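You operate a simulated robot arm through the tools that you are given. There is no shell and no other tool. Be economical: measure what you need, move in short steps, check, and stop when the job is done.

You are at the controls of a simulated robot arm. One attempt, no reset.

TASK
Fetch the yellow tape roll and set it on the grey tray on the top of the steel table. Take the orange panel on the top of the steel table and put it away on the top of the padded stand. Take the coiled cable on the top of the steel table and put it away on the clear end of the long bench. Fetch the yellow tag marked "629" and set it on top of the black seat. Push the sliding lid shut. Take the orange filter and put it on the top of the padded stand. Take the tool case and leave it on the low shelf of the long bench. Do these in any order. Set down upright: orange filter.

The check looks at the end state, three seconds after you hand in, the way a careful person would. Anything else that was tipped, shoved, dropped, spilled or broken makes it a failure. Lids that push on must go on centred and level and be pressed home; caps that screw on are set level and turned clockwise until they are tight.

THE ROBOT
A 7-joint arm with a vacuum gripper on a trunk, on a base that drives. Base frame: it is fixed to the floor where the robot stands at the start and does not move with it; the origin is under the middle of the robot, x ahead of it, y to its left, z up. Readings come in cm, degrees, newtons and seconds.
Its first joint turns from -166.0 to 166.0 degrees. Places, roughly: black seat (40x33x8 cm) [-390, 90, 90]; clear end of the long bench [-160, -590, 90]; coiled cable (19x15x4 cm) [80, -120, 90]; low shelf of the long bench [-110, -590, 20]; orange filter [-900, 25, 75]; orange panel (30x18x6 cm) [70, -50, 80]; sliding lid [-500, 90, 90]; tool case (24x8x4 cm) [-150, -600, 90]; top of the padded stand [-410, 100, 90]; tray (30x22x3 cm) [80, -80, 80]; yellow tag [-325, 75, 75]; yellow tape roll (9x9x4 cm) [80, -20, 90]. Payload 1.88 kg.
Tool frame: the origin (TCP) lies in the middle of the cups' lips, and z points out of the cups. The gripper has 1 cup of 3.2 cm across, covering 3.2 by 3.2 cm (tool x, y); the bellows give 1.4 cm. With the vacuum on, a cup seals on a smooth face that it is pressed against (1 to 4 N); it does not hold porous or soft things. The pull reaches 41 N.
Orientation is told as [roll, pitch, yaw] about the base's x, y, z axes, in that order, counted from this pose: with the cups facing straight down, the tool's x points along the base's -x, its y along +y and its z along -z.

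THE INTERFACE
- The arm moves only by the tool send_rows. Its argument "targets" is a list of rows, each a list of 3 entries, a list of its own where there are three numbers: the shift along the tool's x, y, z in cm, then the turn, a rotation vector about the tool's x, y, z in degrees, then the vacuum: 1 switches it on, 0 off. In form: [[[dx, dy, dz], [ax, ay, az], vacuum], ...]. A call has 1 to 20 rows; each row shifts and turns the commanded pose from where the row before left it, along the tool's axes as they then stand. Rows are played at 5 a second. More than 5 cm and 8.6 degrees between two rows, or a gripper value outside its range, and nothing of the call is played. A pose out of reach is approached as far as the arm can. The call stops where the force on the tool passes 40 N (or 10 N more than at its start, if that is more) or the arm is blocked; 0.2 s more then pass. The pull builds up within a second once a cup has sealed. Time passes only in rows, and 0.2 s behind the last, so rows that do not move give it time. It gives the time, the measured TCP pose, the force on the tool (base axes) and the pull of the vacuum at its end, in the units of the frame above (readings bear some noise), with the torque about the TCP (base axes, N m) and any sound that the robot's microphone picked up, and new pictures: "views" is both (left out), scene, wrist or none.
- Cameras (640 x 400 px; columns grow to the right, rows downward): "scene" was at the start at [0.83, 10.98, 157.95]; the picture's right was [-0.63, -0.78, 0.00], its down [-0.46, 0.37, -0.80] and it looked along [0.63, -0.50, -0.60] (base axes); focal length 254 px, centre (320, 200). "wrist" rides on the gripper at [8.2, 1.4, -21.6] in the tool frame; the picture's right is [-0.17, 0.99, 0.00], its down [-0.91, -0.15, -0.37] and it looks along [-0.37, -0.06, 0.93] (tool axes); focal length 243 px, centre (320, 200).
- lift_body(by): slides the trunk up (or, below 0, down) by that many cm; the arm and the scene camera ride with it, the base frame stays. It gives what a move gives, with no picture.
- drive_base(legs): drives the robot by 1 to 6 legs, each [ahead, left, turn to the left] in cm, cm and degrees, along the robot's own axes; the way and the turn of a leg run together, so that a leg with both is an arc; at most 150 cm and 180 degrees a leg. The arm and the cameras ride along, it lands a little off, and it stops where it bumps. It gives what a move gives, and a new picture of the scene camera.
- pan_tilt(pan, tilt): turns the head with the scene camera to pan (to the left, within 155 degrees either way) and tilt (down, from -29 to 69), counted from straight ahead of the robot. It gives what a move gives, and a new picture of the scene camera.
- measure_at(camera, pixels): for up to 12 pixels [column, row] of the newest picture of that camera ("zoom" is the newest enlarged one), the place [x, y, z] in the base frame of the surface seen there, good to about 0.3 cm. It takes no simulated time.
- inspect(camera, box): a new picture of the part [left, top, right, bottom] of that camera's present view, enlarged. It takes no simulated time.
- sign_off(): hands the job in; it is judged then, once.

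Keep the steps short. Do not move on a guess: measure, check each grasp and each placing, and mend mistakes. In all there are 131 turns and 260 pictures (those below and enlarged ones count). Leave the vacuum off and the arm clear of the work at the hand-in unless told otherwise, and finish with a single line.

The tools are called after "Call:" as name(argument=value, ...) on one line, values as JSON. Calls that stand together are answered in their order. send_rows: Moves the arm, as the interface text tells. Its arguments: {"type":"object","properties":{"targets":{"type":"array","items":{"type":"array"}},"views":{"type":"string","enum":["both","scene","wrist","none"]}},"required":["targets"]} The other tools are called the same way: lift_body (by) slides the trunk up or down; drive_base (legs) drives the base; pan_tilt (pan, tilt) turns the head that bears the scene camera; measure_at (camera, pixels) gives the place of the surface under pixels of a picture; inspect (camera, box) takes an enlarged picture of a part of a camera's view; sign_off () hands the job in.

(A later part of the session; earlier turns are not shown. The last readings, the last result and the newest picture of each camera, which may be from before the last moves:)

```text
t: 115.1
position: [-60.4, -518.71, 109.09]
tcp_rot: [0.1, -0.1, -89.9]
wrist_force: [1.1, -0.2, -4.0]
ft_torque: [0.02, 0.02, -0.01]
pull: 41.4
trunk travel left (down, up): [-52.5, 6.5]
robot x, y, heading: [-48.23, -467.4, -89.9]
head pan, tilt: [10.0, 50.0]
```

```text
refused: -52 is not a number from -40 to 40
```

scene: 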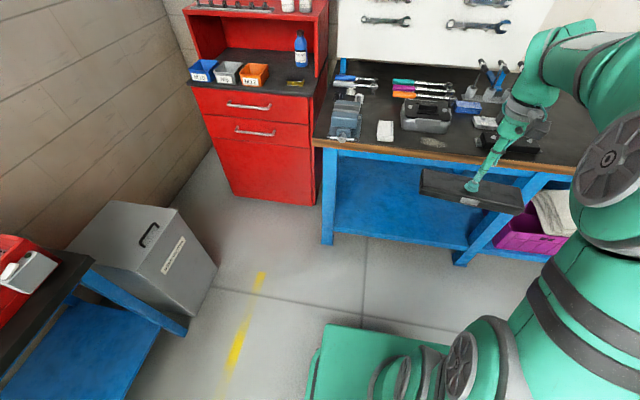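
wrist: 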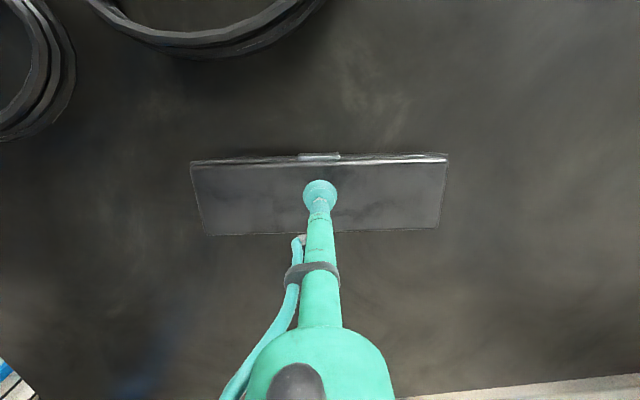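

Call:
lift_body(by=-40)

Call:
lift_body(by=-12)

Call:
send_rows(targets=[[[-3.5, 0, 3], [0, 0, 0], 1], [[-3.5, 0, 3], [0, 0, 0], 1], [[-3.5, 0, 3], [0, 0, 0], 1], [[-3.5, 0, 3], [0, 0, 0], 1], [[-3.5, 0, 3], [0, 0, 0], 1], [[-3.5, 0, 3], [0, 0, 0], 1], [[0, 0, 4], [0, 0, 0], 1], [[0, 0, 3], [0, 0, 0], 1]])

```text
t: 118.9
position: [-60.48, -518.72, 69.09]
tcp_rot: [0.1, 0.0, -89.9]
wrist_force: [0.9, 0.5, -4.9]
ft_torque: [0.04, 0.0, -0.03]
pull: 40.3
trunk travel left (down, up): [-12.5, 46.5]
robot x, y, heading: [-48.4, -467.23, -89.9]
head pan, tilt: [10.0, 50.0]
```

```text
t: 120.4
position: [-60.44, -518.67, 57.09]
tcp_rot: [0.2, 0.0, -89.9]
wrist_force: [0.2, -0.2, -3.4]
ft_torque: [0.01, -0.02, 0.03]
pull: 40.4
trunk travel left (down, up): [-0.5, 58.5]
robot x, y, heading: [-48.03, -467.27, -90.0]
head pan, tilt: [10.0, 50.0]
```

```text
t: 122.2
position: [-60.43, -539.88, 32.21]
tcp_rot: [0.1, 0.0, -90.1]
wrist_force: [0.5, -0.8, -2.7]
ft_torque: [0.01, 0.0, 0.0]
pull: 40.4
trunk travel left (down, up): [-0.5, 58.5]
robot x, y, heading: [-48.28, -467.25, -89.5]
head pan, tilt: [10.0, 50.0]
```

scene: 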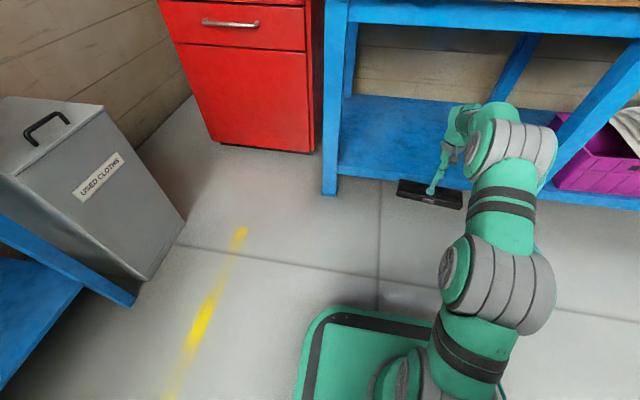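
wrist: 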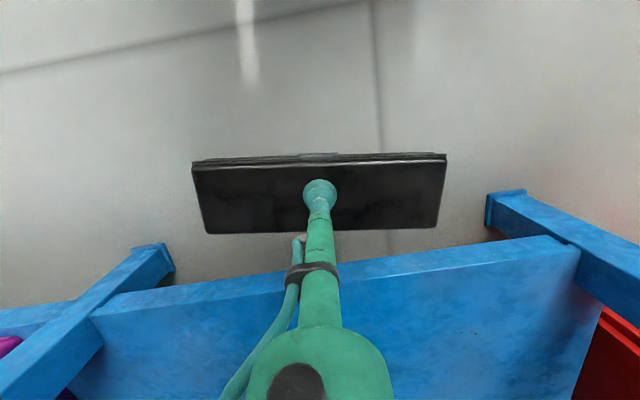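

The case is in front of the shelf. I'll check the height of the wrist and forearm against the apron (z≈80) before driving in.

Call:
measure_at(camera="scene", pixels=[[465, 106], [480, 108], [498, 104], [515, 120], [530, 130], [510, 170], [500, 195], [500, 240], [335, 180]])

```text
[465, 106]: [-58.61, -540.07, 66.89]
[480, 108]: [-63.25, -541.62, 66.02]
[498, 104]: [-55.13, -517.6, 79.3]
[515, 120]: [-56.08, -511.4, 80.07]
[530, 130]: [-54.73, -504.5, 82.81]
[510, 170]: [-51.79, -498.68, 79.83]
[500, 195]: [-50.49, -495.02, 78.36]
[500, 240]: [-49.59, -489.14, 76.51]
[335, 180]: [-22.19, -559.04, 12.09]
```

Clearance is tight but workable. I'll extend the arm 4 cm and lower 2.5 cm to flatten the elbow, then drive ahead 29 cm.

Call:
send_rows(targets=[[[-2, 0, 1.3], [0, 0, 0], 1], [[-2, 0, 1.2], [0, 0, 0], 1]], views="none")

Call:
drive_base(legs=[[29, 0, 0]])

Call:
send_rows(targets=[[[0, 0, 0], [0, 0, 0], 1]], views="wrist")

```text
t: 122.8
position: [-60.53, -543.97, 29.6]
tcp_rot: [0.1, 0.1, -89.9]
wrist_force: [1.1, 0.4, -3.0]
ft_torque: [0.01, -0.04, -0.03]
pull: 40.6
trunk travel left (down, up): [-0.5, 58.5]
robot x, y, heading: [-48.39, -467.55, -90.2]
head pan, tilt: [10.0, 50.0]
```

```text
t: 124.8
position: [-60.09, -572.89, 29.44]
tcp_rot: [0.0, 0.0, -89.8]
wrist_force: [0.6, -1.0, -4.3]
ft_torque: [0.03, 0.0, 0.0]
pull: 41.0
trunk travel left (down, up): [-0.5, 58.5]
robot x, y, heading: [-48.08, -496.42, -89.5]
head pan, tilt: [10.0, 50.0]
```

scene: 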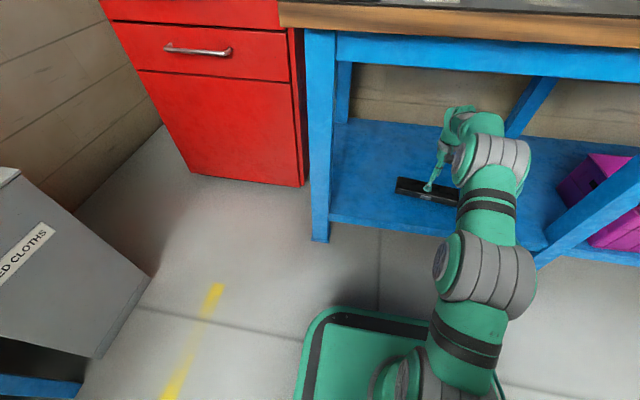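

```text
t: 125.2
position: [-60.04, -572.88, 29.56]
tcp_rot: [0.1, 0.0, -89.7]
wrist_force: [1.4, 0.5, -4.1]
ft_torque: [0.01, -0.04, 0.03]
pull: 40.6
trunk travel left (down, up): [-0.5, 58.5]
robot x, y, heading: [-48.01, -496.53, -89.5]
head pan, tilt: [10.0, 50.0]
```

wrist: 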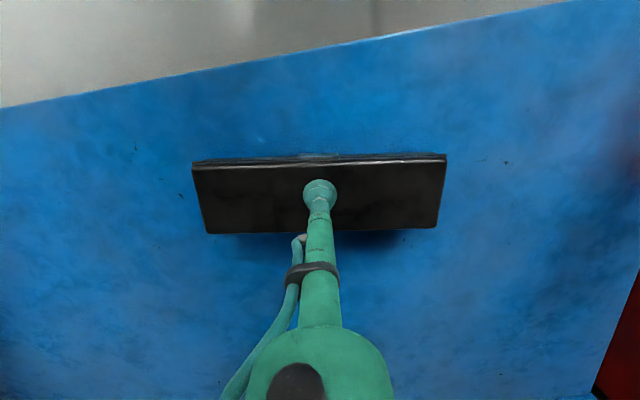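

It's inside, over the shelf. I'll lower it gently.

Call:
send_rows(targets=[[[0, 0, 1.5], [0, 0, 0], 1], [[0, 0, 1.3], [0, 0, 0], 1], [[0, 0, 0.5], [0, 0, 0], 1], [[0, 0, 0.3], [0, 0, 0], 1], [[0, 0, 0], [0, 0, 0], 1]], views="none")

```text
t: 126.4
position: [-60.19, -572.79, 25.87]
tcp_rot: [0.1, -0.1, -89.8]
wrist_force: [0.0, 0.9, -4.4]
ft_torque: [0.0, 0.01, 0.01]
pull: 41.2
trunk travel left (down, up): [-0.5, 58.5]
robot x, y, heading: [-48.28, -496.23, -89.3]
head pan, tilt: [10.0, 50.0]
```

Call:
send_rows(targets=[[[0, 0, 0.2], [0, 0, 0], 1], [[0, 0, 0.2], [0, 0, 0], 1], [[0, 0, 0], [0, 0, 0], 1]], views="none")

```text
t: 127.2
position: [-60.26, -572.84, 25.59]
tcp_rot: [0.1, -0.1, -89.7]
wrist_force: [0.5, 0.9, 0.4]
ft_torque: [-0.02, 0.09, -0.01]
pull: 40.9
trunk travel left (down, up): [-0.5, 58.5]
robot x, y, heading: [-47.69, -496.1, -89.6]
head pan, tilt: [10.0, 50.0]
```

Weight is transferring. I'll release, wait, and rise 4 cm.

Call:
send_rows(targets=[[[0, 0, 0.1], [0, 0, 0], 0], [[0, 0, 0], [0, 0, 0], 0], [[0, 0, 0], [0, 0, 0], 0], [[0, 0, 0], [0, 0, 0], 0], [[0, 0, -1], [0, 0, 0], 0], [[0, 0, -3], [0, 0, 0], 0]], views="wrist")

```text
t: 128.6
position: [-60.18, -572.65, 29.33]
tcp_rot: [0.0, 0.1, -89.8]
wrist_force: [-0.6, -0.4, 0.0]
ft_torque: [0.01, 0.03, -0.02]
pull: 0.1
trunk travel left (down, up): [-0.5, 58.5]
robot x, y, heading: [-48.39, -496.43, -89.7]
head pan, tilt: [10.0, 50.0]
```

wrist: 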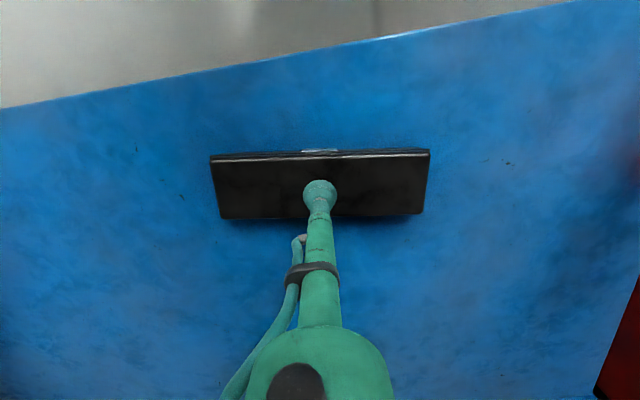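

The case is on the shelf. I'll back out, raise the trunk, draw the arm in, and return to the steel table.

Call:
drive_base(legs=[[-60, 0, 0]])

Call:
lift_body(by=40)

Call:
lift_body(by=12)

Call:
send_rows(targets=[[[4.5, 0, -4], [0, 0, 0], 0], [[4.5, 0, -4], [0, 0, 0], 0], [[4.5, 0, -4], [0, 0, 0], 0], [[4.5, 0, -4], [0, 0, 0], 0], [[4.5, 0, -4], [0, 0, 0], 0], [[0, 0, -4], [0, 0, 0], 0]], views="none")

Call:
drive_base(legs=[[-130, 0, 0], [-140, 0, 0], [-130, 0, 0], [0, 0, 90]])

```text
t: 132.1
position: [-61.05, -510.84, 29.41]
tcp_rot: [0.2, 0.0, -90.1]
wrist_force: [-0.3, -0.1, -0.4]
ft_torque: [0.0, -0.03, 0.03]
pull: 0.3
trunk travel left (down, up): [-0.5, 58.5]
robot x, y, heading: [-47.87, -434.8, -90.2]
head pan, tilt: [10.0, 50.0]
```

scene: 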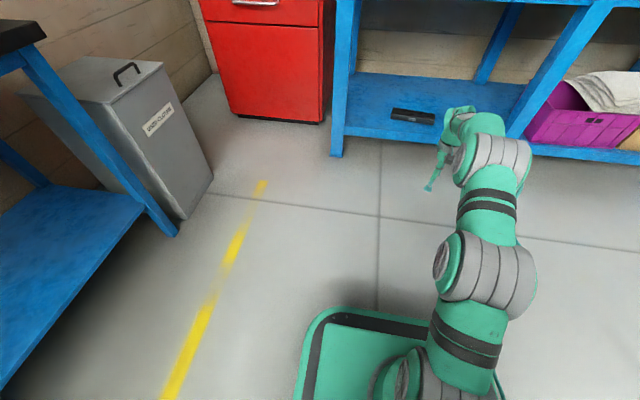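

```text
t: 135.9
position: [-61.03, -510.86, 69.52]
tcp_rot: [0.1, 0.1, -90.2]
wrist_force: [-0.1, 0.7, 0.0]
ft_torque: [0.0, -0.03, -0.03]
pull: 0.0
trunk travel left (down, up): [-40.5, 18.5]
robot x, y, heading: [-48.19, -434.45, -90.1]
head pan, tilt: [10.0, 50.0]
```

```text
t: 137.4
position: [-60.9, -510.87, 81.37]
tcp_rot: [0.1, 0.0, -90.3]
wrist_force: [0.3, 0.5, 0.2]
ft_torque: [0.01, -0.04, 0.02]
pull: 0.1
trunk travel left (down, up): [-52.5, 6.5]
robot x, y, heading: [-48.5, -434.32, -90.0]
head pan, tilt: [10.0, 50.0]
```

```text
refused: row 1 steps farther than a row can; nothing moved
```

```text
t: 160.3
position: [27.23, -52.7, 81.36]
tcp_rot: [0.1, 0.1, 0.4]
wrist_force: [-6.4, -2.1, 0.0]
ft_torque: [-0.02, -0.02, -0.03]
pull: 0.0
trunk travel left (down, up): [-52.5, 6.5]
robot x, y, heading: [-49.18, -40.78, 0.7]
head pan, tilt: [10.0, 50.0]
```

scene: 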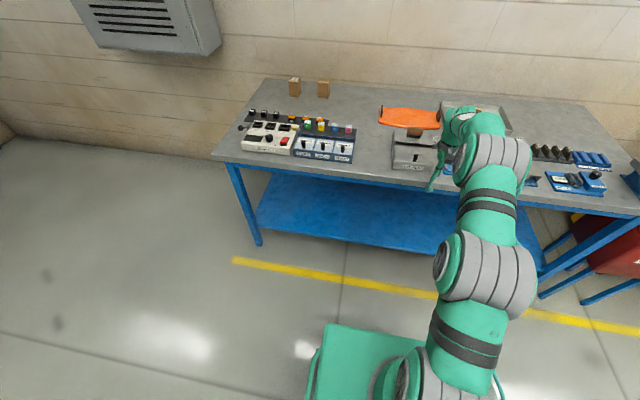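

The retract rows were refused because the step was too long, so the arm drove while extended. The cup now touches the table's front edge lightly (-6 N). I'll draw it back and up at once.

Call:
send_rows(targets=[[[3, 0, 0], [0, 0, 0], 0], [[4.5, 0, 0], [0, 0, 0], 0], [[4, 0, -3], [0, 0, 0], 0], [[3, 0, -4], [0, 0, 0], 0], [[3, 0, -4], [0, 0, 0], 0], [[3, 0, -4], [0, 0, 0], 0], [[3, 0, -4], [0, 0, 0], 0], [[0, 0, -4.5], [0, 0, 0], 0], [[0, 0, -4.5], [0, 0, 0], 0]], views="both")

```text
t: 162.3
position: [3.74, -52.85, 109.48]
tcp_rot: [0.1, 0.2, 0.5]
wrist_force: [-0.1, 0.1, -0.4]
ft_torque: [0.03, 0.0, 0.0]
pull: 0.2
trunk travel left (down, up): [-52.5, 6.5]
robot x, y, heading: [-49.1, -40.65, 0.9]
head pan, tilt: [10.0, 50.0]
```

scene: 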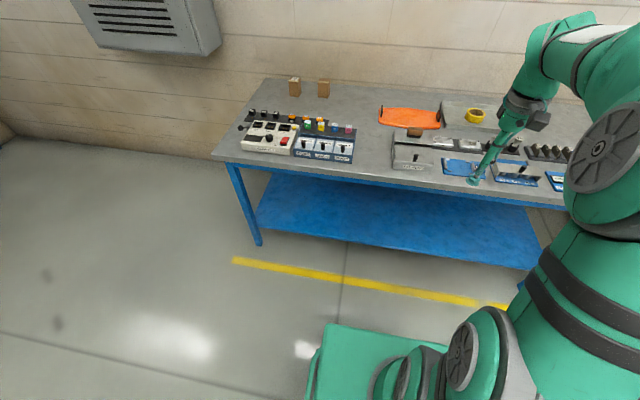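
wrist: 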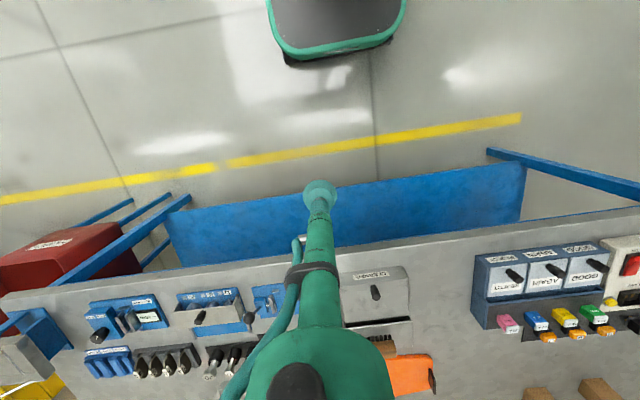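

All fine. I'll drive ahead 50 cm to the table and view the panel.

Call:
drive_base(legs=[[50, 0, -0.7]])

Call:
send_rows(targets=[[[-4, 3, 0], [0, 0, 0], 0], [[-4, 3, 0], [0, 0, 0], 0]], views="wrist")

```text
t: 165.3
position: [54.89, -53.2, 109.58]
tcp_rot: [0.1, 0.1, -0.1]
wrist_force: [-0.2, -0.1, 0.5]
ft_torque: [0.02, 0.02, -0.02]
pull: 0.1
trunk travel left (down, up): [-52.5, 6.5]
robot x, y, heading: [2.01, -40.39, 0.1]
head pan, tilt: [10.0, 50.0]
```

scene: 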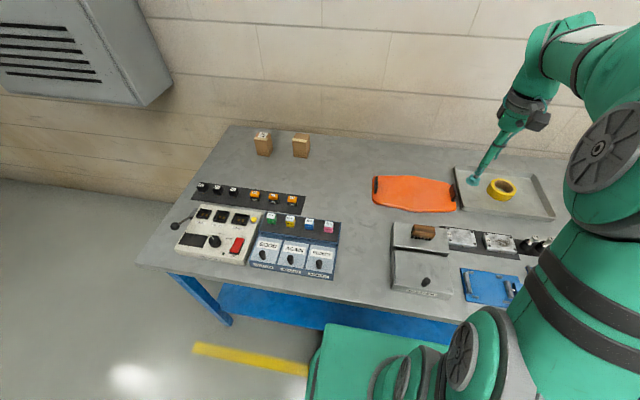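

```text
t: 165.9
position: [62.84, -47.32, 109.67]
tcp_rot: [0.1, 0.1, -0.2]
wrist_force: [0.1, -0.3, 0.0]
ft_torque: [-0.01, 0.0, 0.01]
pull: 0.2
trunk travel left (down, up): [-52.5, 6.5]
robot x, y, heading: [2.32, -40.46, -0.1]
head pan, tilt: [10.0, 50.0]
```

wrist: 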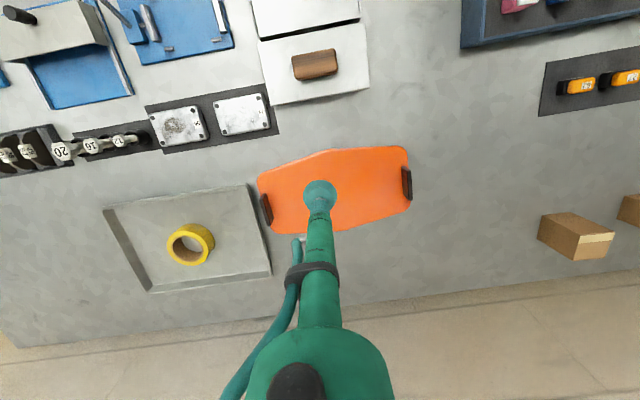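

Call:
measure_at(camera="wrist", pixels=[[267, 207], [407, 183], [325, 153], [340, 225], [345, 180], [262, 180], [406, 150]])

```text
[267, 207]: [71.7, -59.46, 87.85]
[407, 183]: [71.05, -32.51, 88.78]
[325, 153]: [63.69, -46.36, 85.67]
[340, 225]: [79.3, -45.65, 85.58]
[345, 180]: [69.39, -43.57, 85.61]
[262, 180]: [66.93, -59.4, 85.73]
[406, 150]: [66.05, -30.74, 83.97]
```

Panel centre is about (71.3,-46). I'll go over it and down to z≈91, then step down with the vacuum on (the contact height may be between 89 and 85.6).

Call:
send_rows(targets=[[[-4.2, 0.6, 0], [0, 0, 0], 0], [[-4.2, 0.6, 0], [0, 0, 0], 0], [[0, 0, 5], [0, 0, 0], 0], [[0, 0, 5], [0, 0, 0], 0], [[0, 0, 5], [0, 0, 0], 0], [[0, 0, 3.5], [0, 0, 0], 1], [[0, 0, 1], [0, 0, 0], 1], [[0, 0, 1], [0, 0, 0], 1], [[0, 0, 0.7], [0, 0, 0], 1], [[0, 0, 0], [0, 0, 0], 1], [[0, 0, 0], [0, 0, 0], 1]], views="none")

```text
t: 168.3
position: [71.34, -45.82, 88.17]
tcp_rot: [0.1, 0.1, 0.0]
wrist_force: [0.2, -0.2, 0.8]
ft_torque: [0.01, -0.01, 0.0]
pull: 0.0
trunk travel left (down, up): [-52.5, 6.5]
robot x, y, heading: [2.2, -40.35, -0.1]
head pan, tilt: [10.0, 50.0]
```

Nothing at 88.2, so contact should be at 85.6. I'll continue down.

Call:
send_rows(targets=[[[0, 0, 1], [0, 0, 0], 1], [[0, 0, 0.8], [0, 0, 0], 1], [[0, 0, 0.6], [0, 0, 0], 1], [[0, 0, 0.4], [0, 0, 0], 1], [[0, 0, 0], [0, 0, 0], 1], [[0, 0, 0], [0, 0, 0], 1], [[0, 0, 0], [0, 0, 0], 1]], views="none")

```text
t: 169.9
position: [71.39, -46.04, 85.64]
tcp_rot: [0.1, -0.1, -0.1]
wrist_force: [-1.7, -1.1, 4.8]
ft_torque: [-0.03, 0.07, -0.12]
pull: 41.0
trunk travel left (down, up): [-52.5, 6.5]
robot x, y, heading: [2.26, -40.7, -0.1]
head pan, tilt: [10.0, 50.0]
```

Sealed. I'll lift it to z≈109 and draw in.

Call:
send_rows(targets=[[[0, 0, -1], [0, 0, 0], 1], [[0, 0, -2], [0, 0, 0], 1], [[0, 0, -4], [0, 0, 0], 1], [[0, 0, -5], [0, 0, 0], 1], [[0, 0, -5], [0, 0, 0], 1], [[0, 0, -5], [0, 0, 0], 1], [[0, 0, -3], [0, 0, 0], 1], [[4.5, 0, 0], [0, 0, 0], 1], [[4.5, 0, 0], [0, 0, 0], 1], [[4.5, 0, 0], [0, 0, 0], 1]], views="wrist")

Call:
pan_tilt(pan=140, tilt=20)

```text
t: 172.1
position: [57.73, -46.0, 110.43]
tcp_rot: [0.0, 0.0, -0.1]
wrist_force: [0.3, 0.4, -3.7]
ft_torque: [0.0, 0.03, -0.01]
pull: 40.6
trunk travel left (down, up): [-52.5, 6.5]
robot x, y, heading: [1.92, -40.38, -0.1]
head pan, tilt: [10.0, 50.0]
```

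wrist: 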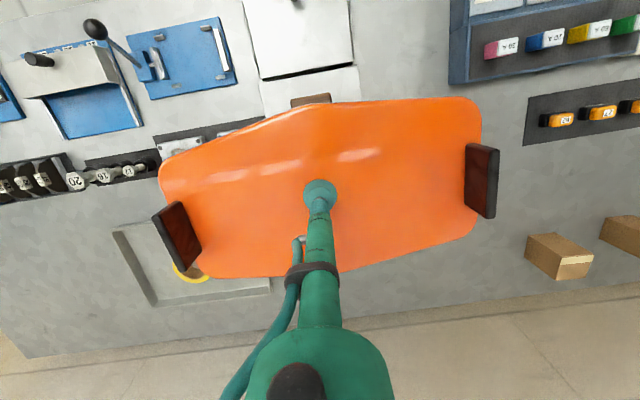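

```text
t: 174.2
position: [57.68, -46.08, 110.56]
tcp_rot: [0.1, 0.1, -0.1]
wrist_force: [0.3, -0.1, -2.9]
ft_torque: [-0.01, 0.0, -0.02]
pull: 40.9
trunk travel left (down, up): [-52.5, 6.5]
robot x, y, heading: [2.08, -40.6, 0.1]
head pan, tilt: [140.0, 20.0]
```

scene: 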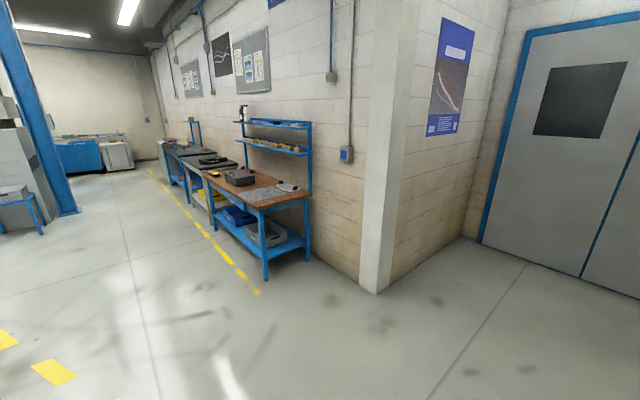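

The panel is held. The next work area shows at (180-310,140-270). I'll enlarge and measure it.

Call:
inspect(camera="scene", box=[150, 100, 326, 210])

Call:
measure_at(camera="scene", pixels=[[287, 187], [240, 177], [213, 160], [262, 205], [310, 190], [200, 170], [180, 152], [265, 278], [210, 210], [190, 190], [370, 290], [220, 172]])

```text
3.64 times, centred on (238, 155) of scene
```

zoom: 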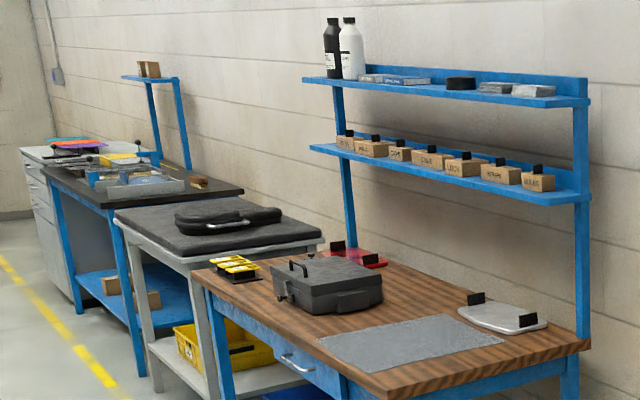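

```text
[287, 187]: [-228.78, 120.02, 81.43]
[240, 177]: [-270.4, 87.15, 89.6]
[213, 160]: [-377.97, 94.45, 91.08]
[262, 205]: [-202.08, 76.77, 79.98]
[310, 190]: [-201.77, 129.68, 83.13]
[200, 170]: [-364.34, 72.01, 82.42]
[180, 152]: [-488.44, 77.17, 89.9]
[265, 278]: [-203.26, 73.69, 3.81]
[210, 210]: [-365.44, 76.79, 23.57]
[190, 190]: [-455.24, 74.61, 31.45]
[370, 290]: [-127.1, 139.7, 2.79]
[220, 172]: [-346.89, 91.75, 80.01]
```

The padded stand (x≈-345..-430) carries the black seat, with a wood table before it and a black bench beyond. I'll back off, turn left to face +y, and drive along to x≈-385 at y≈-40.

Call:
drive_base(legs=[[-60, 0, 0], [0, 0, 90], [0, 150, 0], [0, 150, 0], [0, 25, 0]])

Call:
pan_tilt(pan=5, tilt=35)

```text
t: 196.8
position: [-376.65, 10.25, 110.49]
tcp_rot: [0.1, 0.2, 90.2]
wrist_force: [-0.4, -0.2, -3.4]
ft_torque: [-0.04, 0.0, -0.01]
pull: 40.4
trunk travel left (down, up): [-52.5, 6.5]
robot x, y, heading: [-381.65, -45.46, 90.6]
head pan, tilt: [140.0, 20.0]
```

scene: 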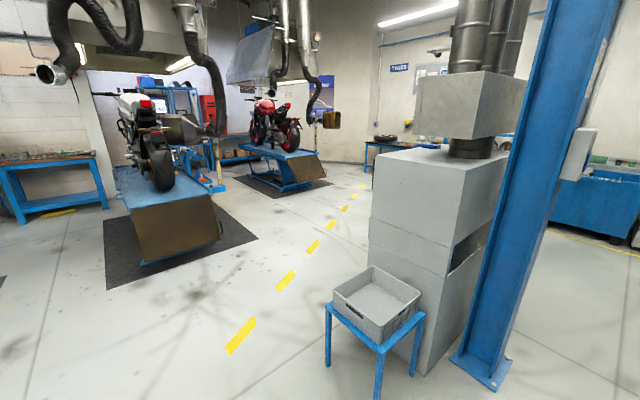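

```text
t: 199.0
position: [-376.71, 10.24, 110.37]
tcp_rot: [0.0, 0.1, 90.2]
wrist_force: [-0.5, 0.1, -4.5]
ft_torque: [-0.01, -0.02, -0.01]
pull: 40.8
trunk travel left (down, up): [-52.5, 6.5]
robot x, y, heading: [-381.89, -45.21, 90.2]
head pan, tilt: [5.0, 35.0]
```

scene: 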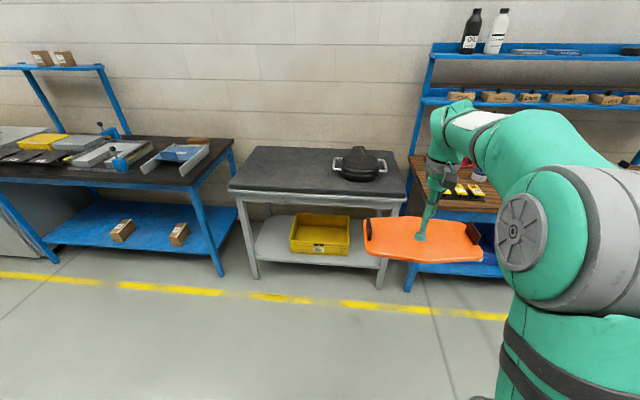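

The padded stand shows at (230–405,148–200) with the black seat on its right part. The left part is free. I'll measure it.

Call:
measure_at(camera="scene", pixels=[[258, 150], [232, 186], [400, 195], [385, 155], [300, 170], [333, 165], [362, 180], [362, 152], [388, 170], [345, 175], [280, 185], [290, 155]])

Call:
inspect(camera="scene", box=[220, 130, 508, 310])

Call:
inspect(camera="scene", box=[0, 100, 240, 250])

```text
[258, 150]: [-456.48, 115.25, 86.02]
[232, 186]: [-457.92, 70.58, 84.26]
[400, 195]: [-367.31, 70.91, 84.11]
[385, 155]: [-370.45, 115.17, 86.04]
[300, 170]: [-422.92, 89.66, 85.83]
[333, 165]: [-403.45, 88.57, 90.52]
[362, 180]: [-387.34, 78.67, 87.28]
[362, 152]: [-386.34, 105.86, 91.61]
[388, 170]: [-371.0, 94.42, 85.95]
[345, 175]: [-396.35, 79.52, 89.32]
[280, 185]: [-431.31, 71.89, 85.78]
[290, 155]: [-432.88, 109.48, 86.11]
```

```text
2.22 times, centred on (364, 220) of scene
```

zoom: 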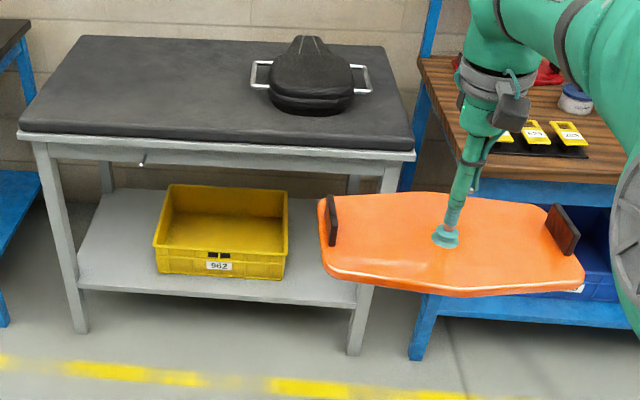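

```text
2.67 times, centred on (120, 175) of scene
```

zoom: 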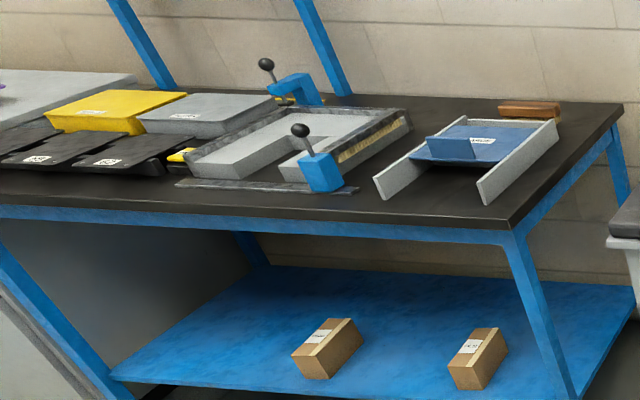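

Stand top is z=86, free for x -455..-407. The panel (30 cm along x) goes to the back left, around (-432,103), leaving the front for the filter. I'll drive left 50, ahead 82.

Call:
drive_base(legs=[[0, 52, 0], [82, 0, 0]])

Call:
send_rows(targets=[[[-2.5, 0, 0], [0, 0, 0], 1], [[-2.5, 0, 0], [0, 0, 0], 1]], views="wrist")

```text
t: 206.0
position: [-432.08, 90.78, 110.39]
tcp_rot: [0.1, 0.1, 91.2]
wrist_force: [-0.5, -0.1, -3.9]
ft_torque: [-0.01, 0.01, -0.04]
pull: 40.8
trunk travel left (down, up): [-52.5, 6.5]
robot x, y, heading: [-436.22, 35.16, 91.6]
head pan, tilt: [5.0, 35.0]
```

scene: 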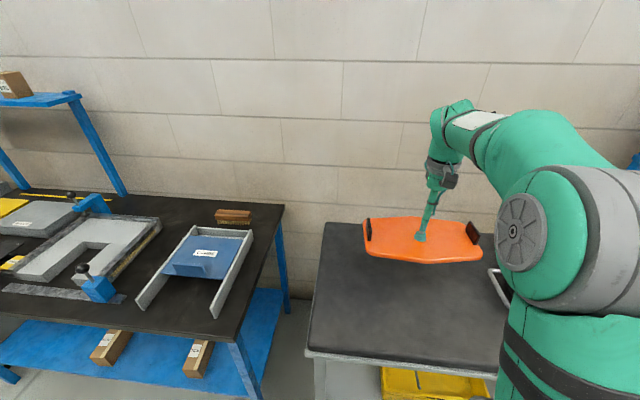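

```text
t: 206.6
position: [-432.1, 95.75, 110.48]
tcp_rot: [0.2, 0.2, 91.2]
wrist_force: [0.0, 0.6, -3.6]
ft_torque: [-0.04, 0.0, 0.01]
pull: 41.0
trunk travel left (down, up): [-52.5, 6.5]
robot x, y, heading: [-436.49, 35.17, 91.4]
head pan, tilt: [5.0, 35.0]
```

wrist: 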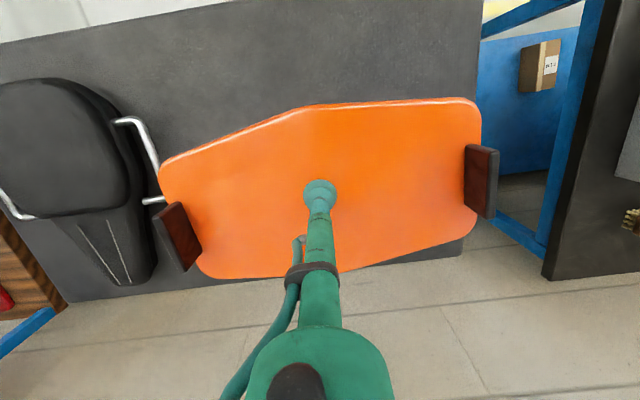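

Call:
measure_at(camera="wrist", pixels=[[155, 165], [130, 120], [478, 60], [462, 245], [380, 262], [100, 295], [300, 60], [60, 150], [150, 275], [110, 180]])

```text
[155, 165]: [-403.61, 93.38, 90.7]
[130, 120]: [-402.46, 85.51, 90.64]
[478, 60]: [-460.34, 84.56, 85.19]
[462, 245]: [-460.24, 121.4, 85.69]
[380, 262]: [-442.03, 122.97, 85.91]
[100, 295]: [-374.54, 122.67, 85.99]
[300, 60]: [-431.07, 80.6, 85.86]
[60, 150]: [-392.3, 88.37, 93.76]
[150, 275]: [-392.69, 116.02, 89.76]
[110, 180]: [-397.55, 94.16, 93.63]
```

Stand spans x -460..-367, y 70..123, and the seat handle is at x≈-404. I'll set the panel's centre at (-433.5,108.5) and lower to z≈88.6.

Call:
send_rows(targets=[[[-4.3, 0.5, 0], [0, 0, -0.6], 1], [[-4.3, 0.5, 0], [0, 0, -0.6], 1], [[-4.2, 0.5, 0], [0, 0, 0], 1], [[0, 0, 5], [0, 0, 0], 1], [[0, 0, 5], [0, 0, 0], 1], [[0, 0, 5], [0, 0, 0], 1], [[0, 0, 4], [0, 0, 0], 1], [[0, 0, 2.3], [0, 0, 0], 1]], views="wrist")

```text
t: 208.4
position: [-434.22, 108.23, 89.12]
tcp_rot: [0.1, 0.1, 92.4]
wrist_force: [0.1, -0.1, -3.3]
ft_torque: [-0.01, -0.02, 0.0]
pull: 40.7
trunk travel left (down, up): [-52.5, 6.5]
robot x, y, heading: [-436.34, 34.81, 91.2]
head pan, tilt: [5.0, 35.0]
```

wrist: 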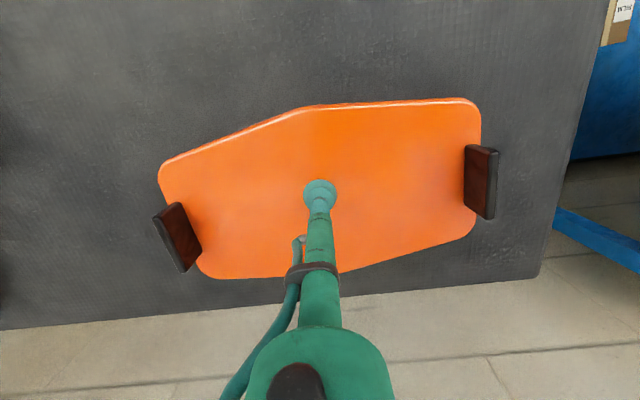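

Call:
send_rows(targets=[[[0, 0, 0.6], [0, 0, 0], 1], [[0, 0, 0.4], [0, 0, 0], 1], [[0, 0, 0.3], [0, 0, 0], 1], [[0, 0, 0], [0, 0, 0], 1]], views="none")

```text
t: 209.4
position: [-434.18, 108.22, 87.69]
tcp_rot: [0.1, 0.2, 92.3]
wrist_force: [-0.3, 0.5, -3.2]
ft_torque: [0.0, 0.03, -0.02]
pull: 40.7
trunk travel left (down, up): [-52.5, 6.5]
robot x, y, heading: [-436.49, 35.39, 91.3]
head pan, tilt: [5.0, 35.0]
```

Call:
send_rows(targets=[[[0, 0, 0.2], [0, 0, 0], 1], [[0, 0, 0.15], [0, 0, 0], 1], [[0, 0, 0], [0, 0, 0], 1]], views="none")

```text
t: 210.2
position: [-434.09, 108.49, 87.67]
tcp_rot: [0.1, -0.1, 92.3]
wrist_force: [0.7, -5.0, 8.5]
ft_torque: [0.01, 0.01, -0.09]
pull: 40.5
trunk travel left (down, up): [-52.5, 6.5]
robot x, y, heading: [-436.04, 35.26, 91.6]
head pan, tilt: [5.0, 35.0]
```

Contact. I'll release, wait, and rise.

Call:
send_rows(targets=[[[0, 0, 0], [0, 0, 0], 0], [[0, 0, 0], [0, 0, 0], 0], [[0, 0, 0], [0, 0, 0], 0], [[0, 0, 0], [0, 0, 0], 0], [[0, 0, -1], [0, 0, 0], 0], [[0, 0, -3], [0, 0, 0], 0], [[0, 0, -5], [0, 0, 0], 0], [[0, 0, -5], [0, 0, 0], 0], [[4, 0, -3], [0, 0, 0], 0], [[4.5, 0, 0], [0, 0, 0], 0], [[4.5, 0, 0], [0, 0, 0], 0], [[4.5, 0, 0], [0, 0, 0], 0]], views="wrist")

```text
t: 212.8
position: [-433.16, 90.95, 104.77]
tcp_rot: [0.0, 0.1, 92.4]
wrist_force: [1.1, -0.1, -0.6]
ft_torque: [-0.01, 0.02, -0.02]
pull: 0.1
trunk travel left (down, up): [-52.5, 6.5]
robot x, y, heading: [-436.53, 35.04, 91.2]
head pan, tilt: [5.0, 35.0]
```

wrist: 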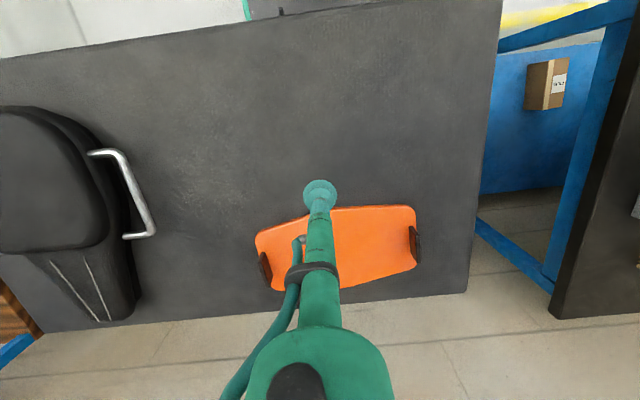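

The panel is placed. Next is the sliding lid on the black bench to the left. I'll look at it.

Call:
pan_tilt(pan=30, tilt=40)

Call:
inspect(camera="scene", box=[250, 150, 490, 300])

```text
t: 213.7
position: [-432.98, 91.08, 104.81]
tcp_rot: [0.1, 0.2, 92.4]
wrist_force: [-0.7, -0.4, -0.3]
ft_torque: [0.02, 0.02, 0.0]
pull: 0.0
trunk travel left (down, up): [-52.5, 6.5]
robot x, y, heading: [-436.48, 35.48, 91.1]
head pan, tilt: [30.0, 40.0]
```

scene: 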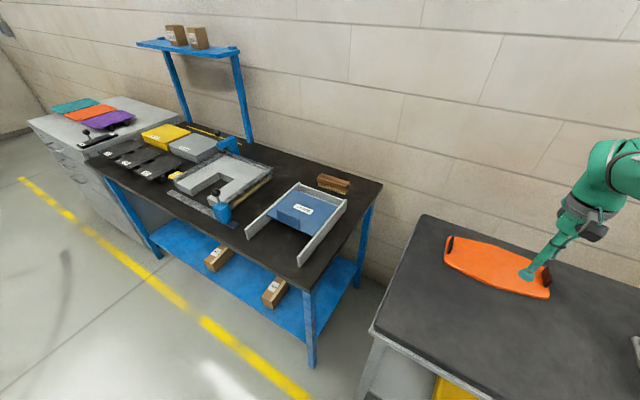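

```text
2.67 times, centred on (370, 225) of scene
```

zoom: 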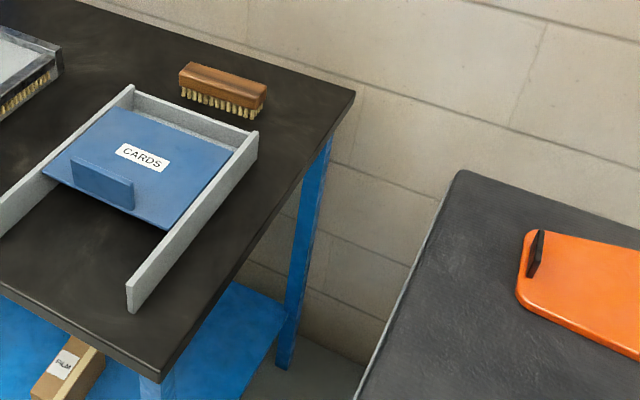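

Call:
measure_at(camera="zoom", pixels=[[118, 110], [222, 160], [50, 175], [160, 225], [135, 90], [255, 132], [10, 215], [135, 290], [75, 165], [130, 195], [105, 175], [140, 160]])

Call:
measure_at(camera="scene", pixels=[[300, 190], [225, 180], [260, 180], [310, 250], [300, 285], [185, 145], [165, 135], [290, 235], [222, 205], [230, 148]])

Call:
inspect(camera="scene", box=[130, 110, 370, 260])

```text
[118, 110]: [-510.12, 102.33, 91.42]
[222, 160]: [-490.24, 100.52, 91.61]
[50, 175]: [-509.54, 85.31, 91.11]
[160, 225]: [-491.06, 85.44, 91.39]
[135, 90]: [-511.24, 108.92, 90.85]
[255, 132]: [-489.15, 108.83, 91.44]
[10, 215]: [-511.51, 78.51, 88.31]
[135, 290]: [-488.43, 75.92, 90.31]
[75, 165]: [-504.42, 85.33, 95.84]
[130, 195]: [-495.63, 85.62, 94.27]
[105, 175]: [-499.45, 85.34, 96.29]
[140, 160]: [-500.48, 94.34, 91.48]
```

```text
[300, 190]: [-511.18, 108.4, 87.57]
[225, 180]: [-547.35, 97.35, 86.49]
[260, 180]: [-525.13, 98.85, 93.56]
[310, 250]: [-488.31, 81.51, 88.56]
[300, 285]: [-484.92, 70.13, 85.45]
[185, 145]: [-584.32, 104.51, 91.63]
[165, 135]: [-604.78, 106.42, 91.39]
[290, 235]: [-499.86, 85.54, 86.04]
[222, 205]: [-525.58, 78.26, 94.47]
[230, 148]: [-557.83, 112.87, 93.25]
```

```text
2.67 times, centred on (250, 185) of scene
```

zoom: 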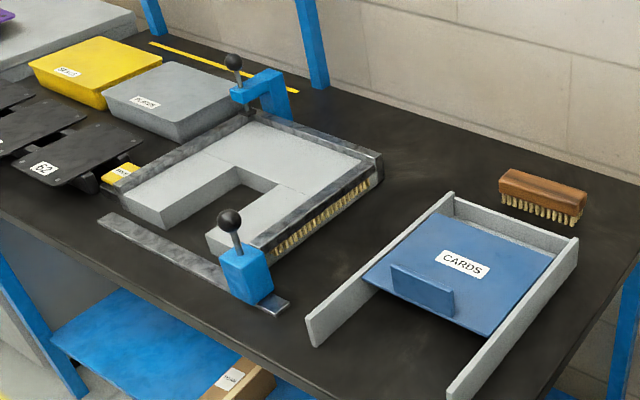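

The lid (x -510..-490, handle plate at y≈85.4, z 91–96) has a gap of about 5 cm to the back wall at y≈108.9. I'll drive left 62 to look from close up.

Call:
drive_base(legs=[[-3, 62, -1.3]])

Call:
send_rows(targets=[[[4, 0, -2], [0, 0, 2], 0], [[4, 0, -2], [0, 0, 0], 0], [[4, 0, 0], [0, 0, 0], 0], [[4, 0, 0], [0, 0, 0], 0]], views="wrist")

```text
t: 217.3
position: [-494.86, 87.34, 104.8]
tcp_rot: [0.1, 0.1, 90.4]
wrist_force: [0.0, 0.9, -0.7]
ft_torque: [-0.02, 0.0, 0.01]
pull: 0.0
trunk travel left (down, up): [-52.5, 6.5]
robot x, y, heading: [-499.7, 31.6, 89.7]
head pan, tilt: [30.0, 40.0]
```

scene: 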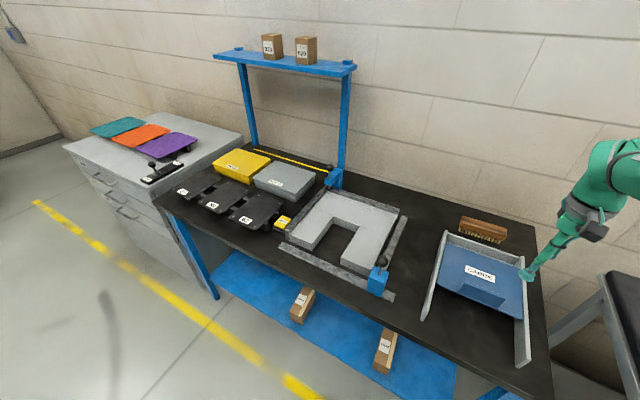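

```text
t: 218.3
position: [-495.36, 71.34, 108.92]
tcp_rot: [0.2, 0.1, 88.5]
wrist_force: [-0.2, 0.2, 0.1]
ft_torque: [-0.03, -0.04, 0.04]
pull: 0.0
trunk travel left (down, up): [-52.5, 6.5]
robot x, y, heading: [-500.12, 31.5, 89.7]
head pan, tilt: [30.0, 40.0]
```

wrist: 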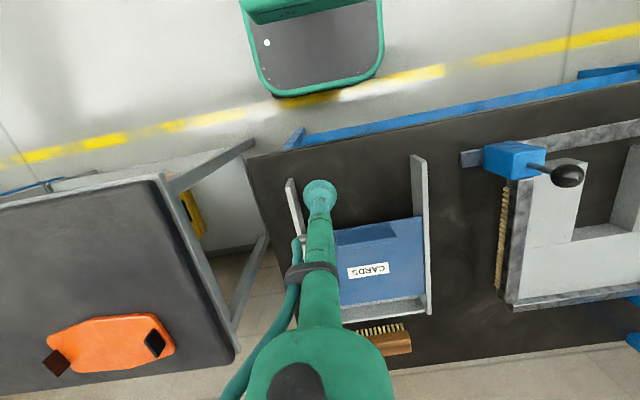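

Call:
inspect(camera="wrist", box=[280, 140, 472, 340])

Call:
measure_at(camera="wrist", pixels=[[380, 292], [380, 298], [380, 304], [380, 310], [380, 318], [420, 165], [420, 295], [415, 225], [375, 222], [375, 240], [285, 190], [415, 285]])

```text
2.00 times, centred on (376, 240) of wrist
```

zoom: 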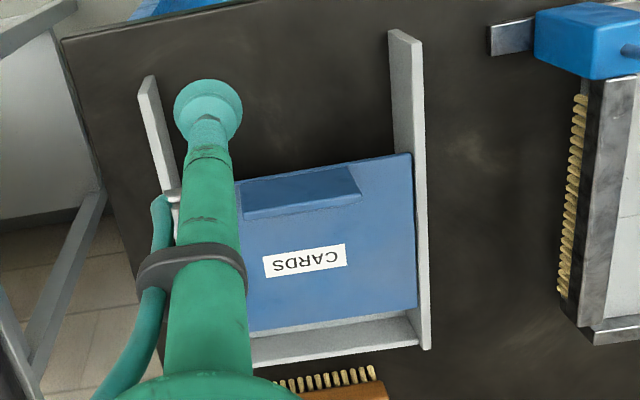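

```text
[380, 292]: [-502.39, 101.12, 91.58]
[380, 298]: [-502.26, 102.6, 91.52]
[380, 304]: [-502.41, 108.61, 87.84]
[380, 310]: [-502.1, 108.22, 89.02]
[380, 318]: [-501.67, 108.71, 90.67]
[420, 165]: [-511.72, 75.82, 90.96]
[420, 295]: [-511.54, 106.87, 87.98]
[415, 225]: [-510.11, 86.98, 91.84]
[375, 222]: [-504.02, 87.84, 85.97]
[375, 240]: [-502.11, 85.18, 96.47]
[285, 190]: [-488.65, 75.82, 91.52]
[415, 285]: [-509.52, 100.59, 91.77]
```

The lid has a clear gap of about 5 cm to the back wall. I'll lower the tool in front of the handle plate at (-500,79.5), then push +y in small steps until the force rises.

Call:
send_rows(targets=[[[-4, 2.2, 0], [0, 0, -1.5], 0], [[-4, 2.2, 0], [0, 0, 0], 0], [[0, 0, 5], [0, 0, 0], 0], [[0, 0, 5], [0, 0, 0], 0], [[0, 0, 5], [0, 0, 0], 0], [[0, 0, 4.4], [0, 0, 0], 0]], views="wrist")

```text
t: 219.7
position: [-499.49, 79.21, 89.36]
tcp_rot: [0.1, 0.0, 90.0]
wrist_force: [0.2, 0.0, 0.0]
ft_torque: [0.04, 0.01, 0.0]
pull: 0.1
trunk travel left (down, up): [-52.5, 6.5]
robot x, y, heading: [-500.18, 31.23, 89.5]
head pan, tilt: [30.0, 40.0]
```

wrist: 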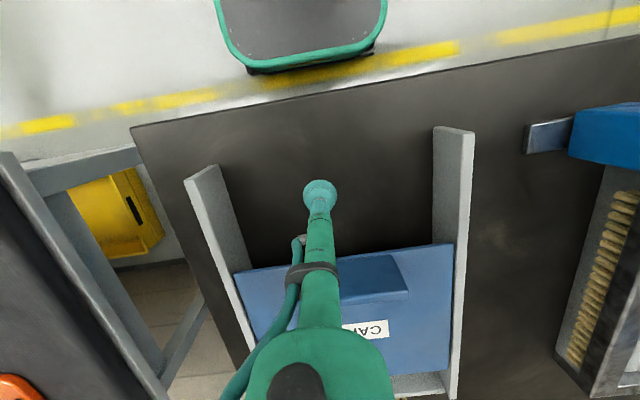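

Well placed. I'll push +y about 7.5 cm in small rows.

Call:
send_rows(targets=[[[-1.5, 0, 0], [0, 0, 0], 0], [[-1.5, 0, 0], [0, 0, 0], 0], [[-1, 0, 0], [0, 0, 0], 0], [[-0.8, 0, 0], [0, 0, 0], 0], [[-0.8, 0, 0], [0, 0, 0], 0], [[-0.8, 0, 0], [0, 0, 0], 0], [[-0.7, 0, 0], [0, 0, 0], 0]], views="both")

```text
t: 221.3
position: [-499.44, 86.59, 89.44]
tcp_rot: [0.1, 0.0, 90.1]
wrist_force: [0.9, -0.3, 0.6]
ft_torque: [0.0, 0.02, -0.01]
pull: 0.0
trunk travel left (down, up): [-52.5, 6.5]
robot x, y, heading: [-499.76, 31.18, 89.6]
head pan, tilt: [30.0, 40.0]
```

scene: 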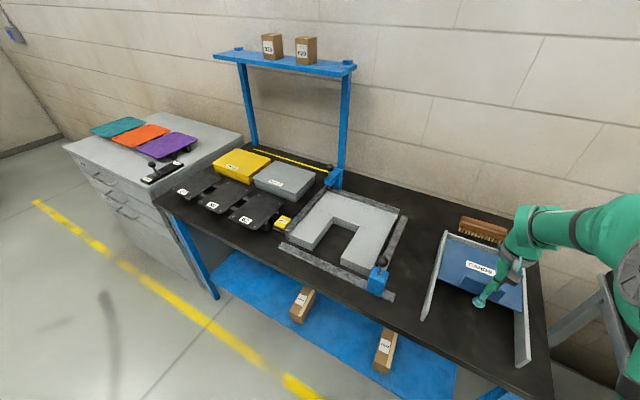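
wrist: 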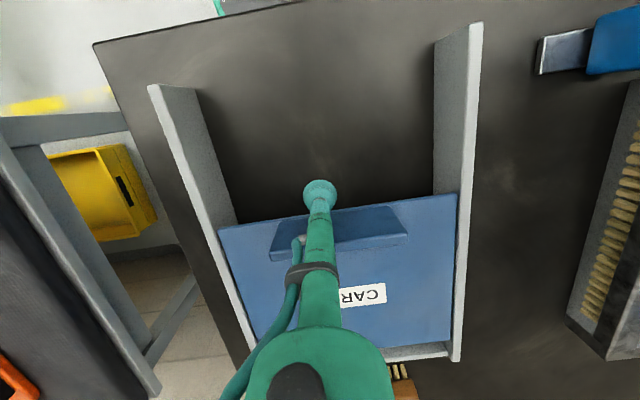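

Call:
measure_at(camera="wrist", pixels=[[430, 205], [390, 215], [390, 238], [430, 340], [420, 352], [250, 230], [420, 356]])

Call:
inspect(camera="scene", box=[410, 200, 570, 300])

```text
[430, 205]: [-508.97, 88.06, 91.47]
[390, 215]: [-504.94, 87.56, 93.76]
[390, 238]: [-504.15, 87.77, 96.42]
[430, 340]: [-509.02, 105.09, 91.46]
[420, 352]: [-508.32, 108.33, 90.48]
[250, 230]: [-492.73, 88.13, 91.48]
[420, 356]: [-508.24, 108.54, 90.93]
```

```text
4.00 times, centred on (490, 250) of scene
```

zoom: 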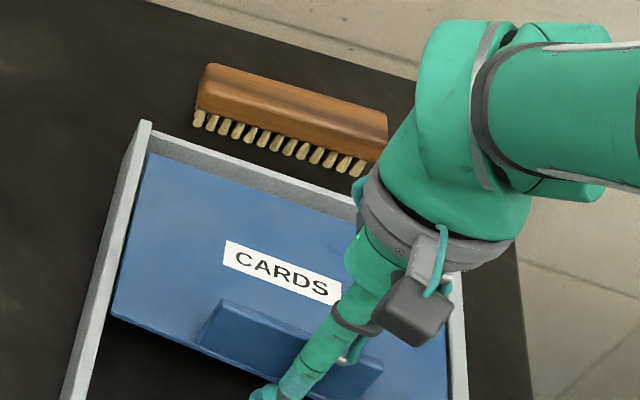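

The lid moved from 85.4 to 87.6 and still has a small gap at the back. I'll continue until it stops.

Call:
send_rows(targets=[[[-0.7, 0, 0], [0, 0, 0], 0], [[-0.7, 0, 0], [0, 0, 0], 0], [[-0.6, 0, 0], [0, 0, 0], 0], [[-0.5, 0, 0], [0, 0, 0], 0]], views="none")

```text
t: 222.3
position: [-499.44, 88.88, 89.33]
tcp_rot: [0.1, 0.2, 90.0]
wrist_force: [0.0, -0.9, -0.1]
ft_torque: [0.0, 0.0, -0.01]
pull: 0.1
trunk travel left (down, up): [-52.5, 6.5]
robot x, y, heading: [-500.14, 31.24, 89.5]
head pan, tilt: [30.0, 40.0]
```

Call:
send_rows(targets=[[[-0.5, 0, 0], [0, 0, 0], 0], [[-0.5, 0, 0], [0, 0, 0], 0], [[-0.4, 0, 0], [0, 0, 0], 0]], views="wrist")

Call:
measure_at(camera="wrist", pixels=[[390, 238], [430, 195], [430, 320], [420, 335]])

Call:
inspect(camera="scene", box=[410, 200, 570, 300])

```text
t: 223.1
position: [-499.54, 90.43, 89.34]
tcp_rot: [0.2, 0.0, 90.0]
wrist_force: [1.0, 0.1, 0.4]
ft_torque: [0.03, -0.03, -0.02]
pull: 0.1
trunk travel left (down, up): [-52.5, 6.5]
robot x, y, heading: [-500.38, 31.68, 89.3]
head pan, tilt: [30.0, 40.0]
```

wrist: 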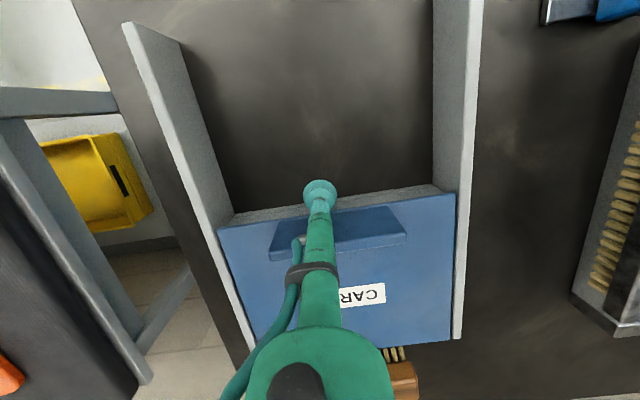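

```text
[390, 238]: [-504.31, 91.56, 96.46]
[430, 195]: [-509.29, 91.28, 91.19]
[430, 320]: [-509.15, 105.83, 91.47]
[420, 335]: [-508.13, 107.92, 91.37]
```

```text
4.00 times, centred on (490, 250) of scene
```

zoom: 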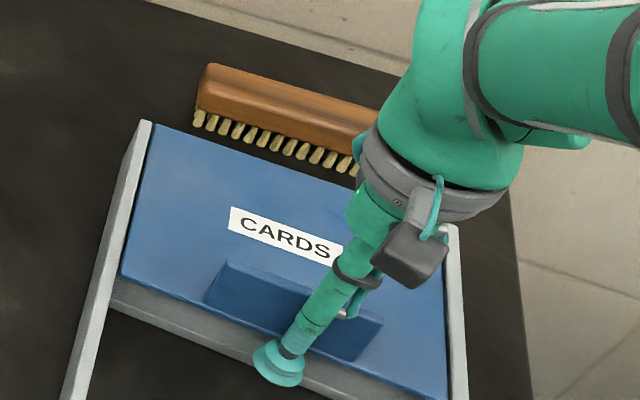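

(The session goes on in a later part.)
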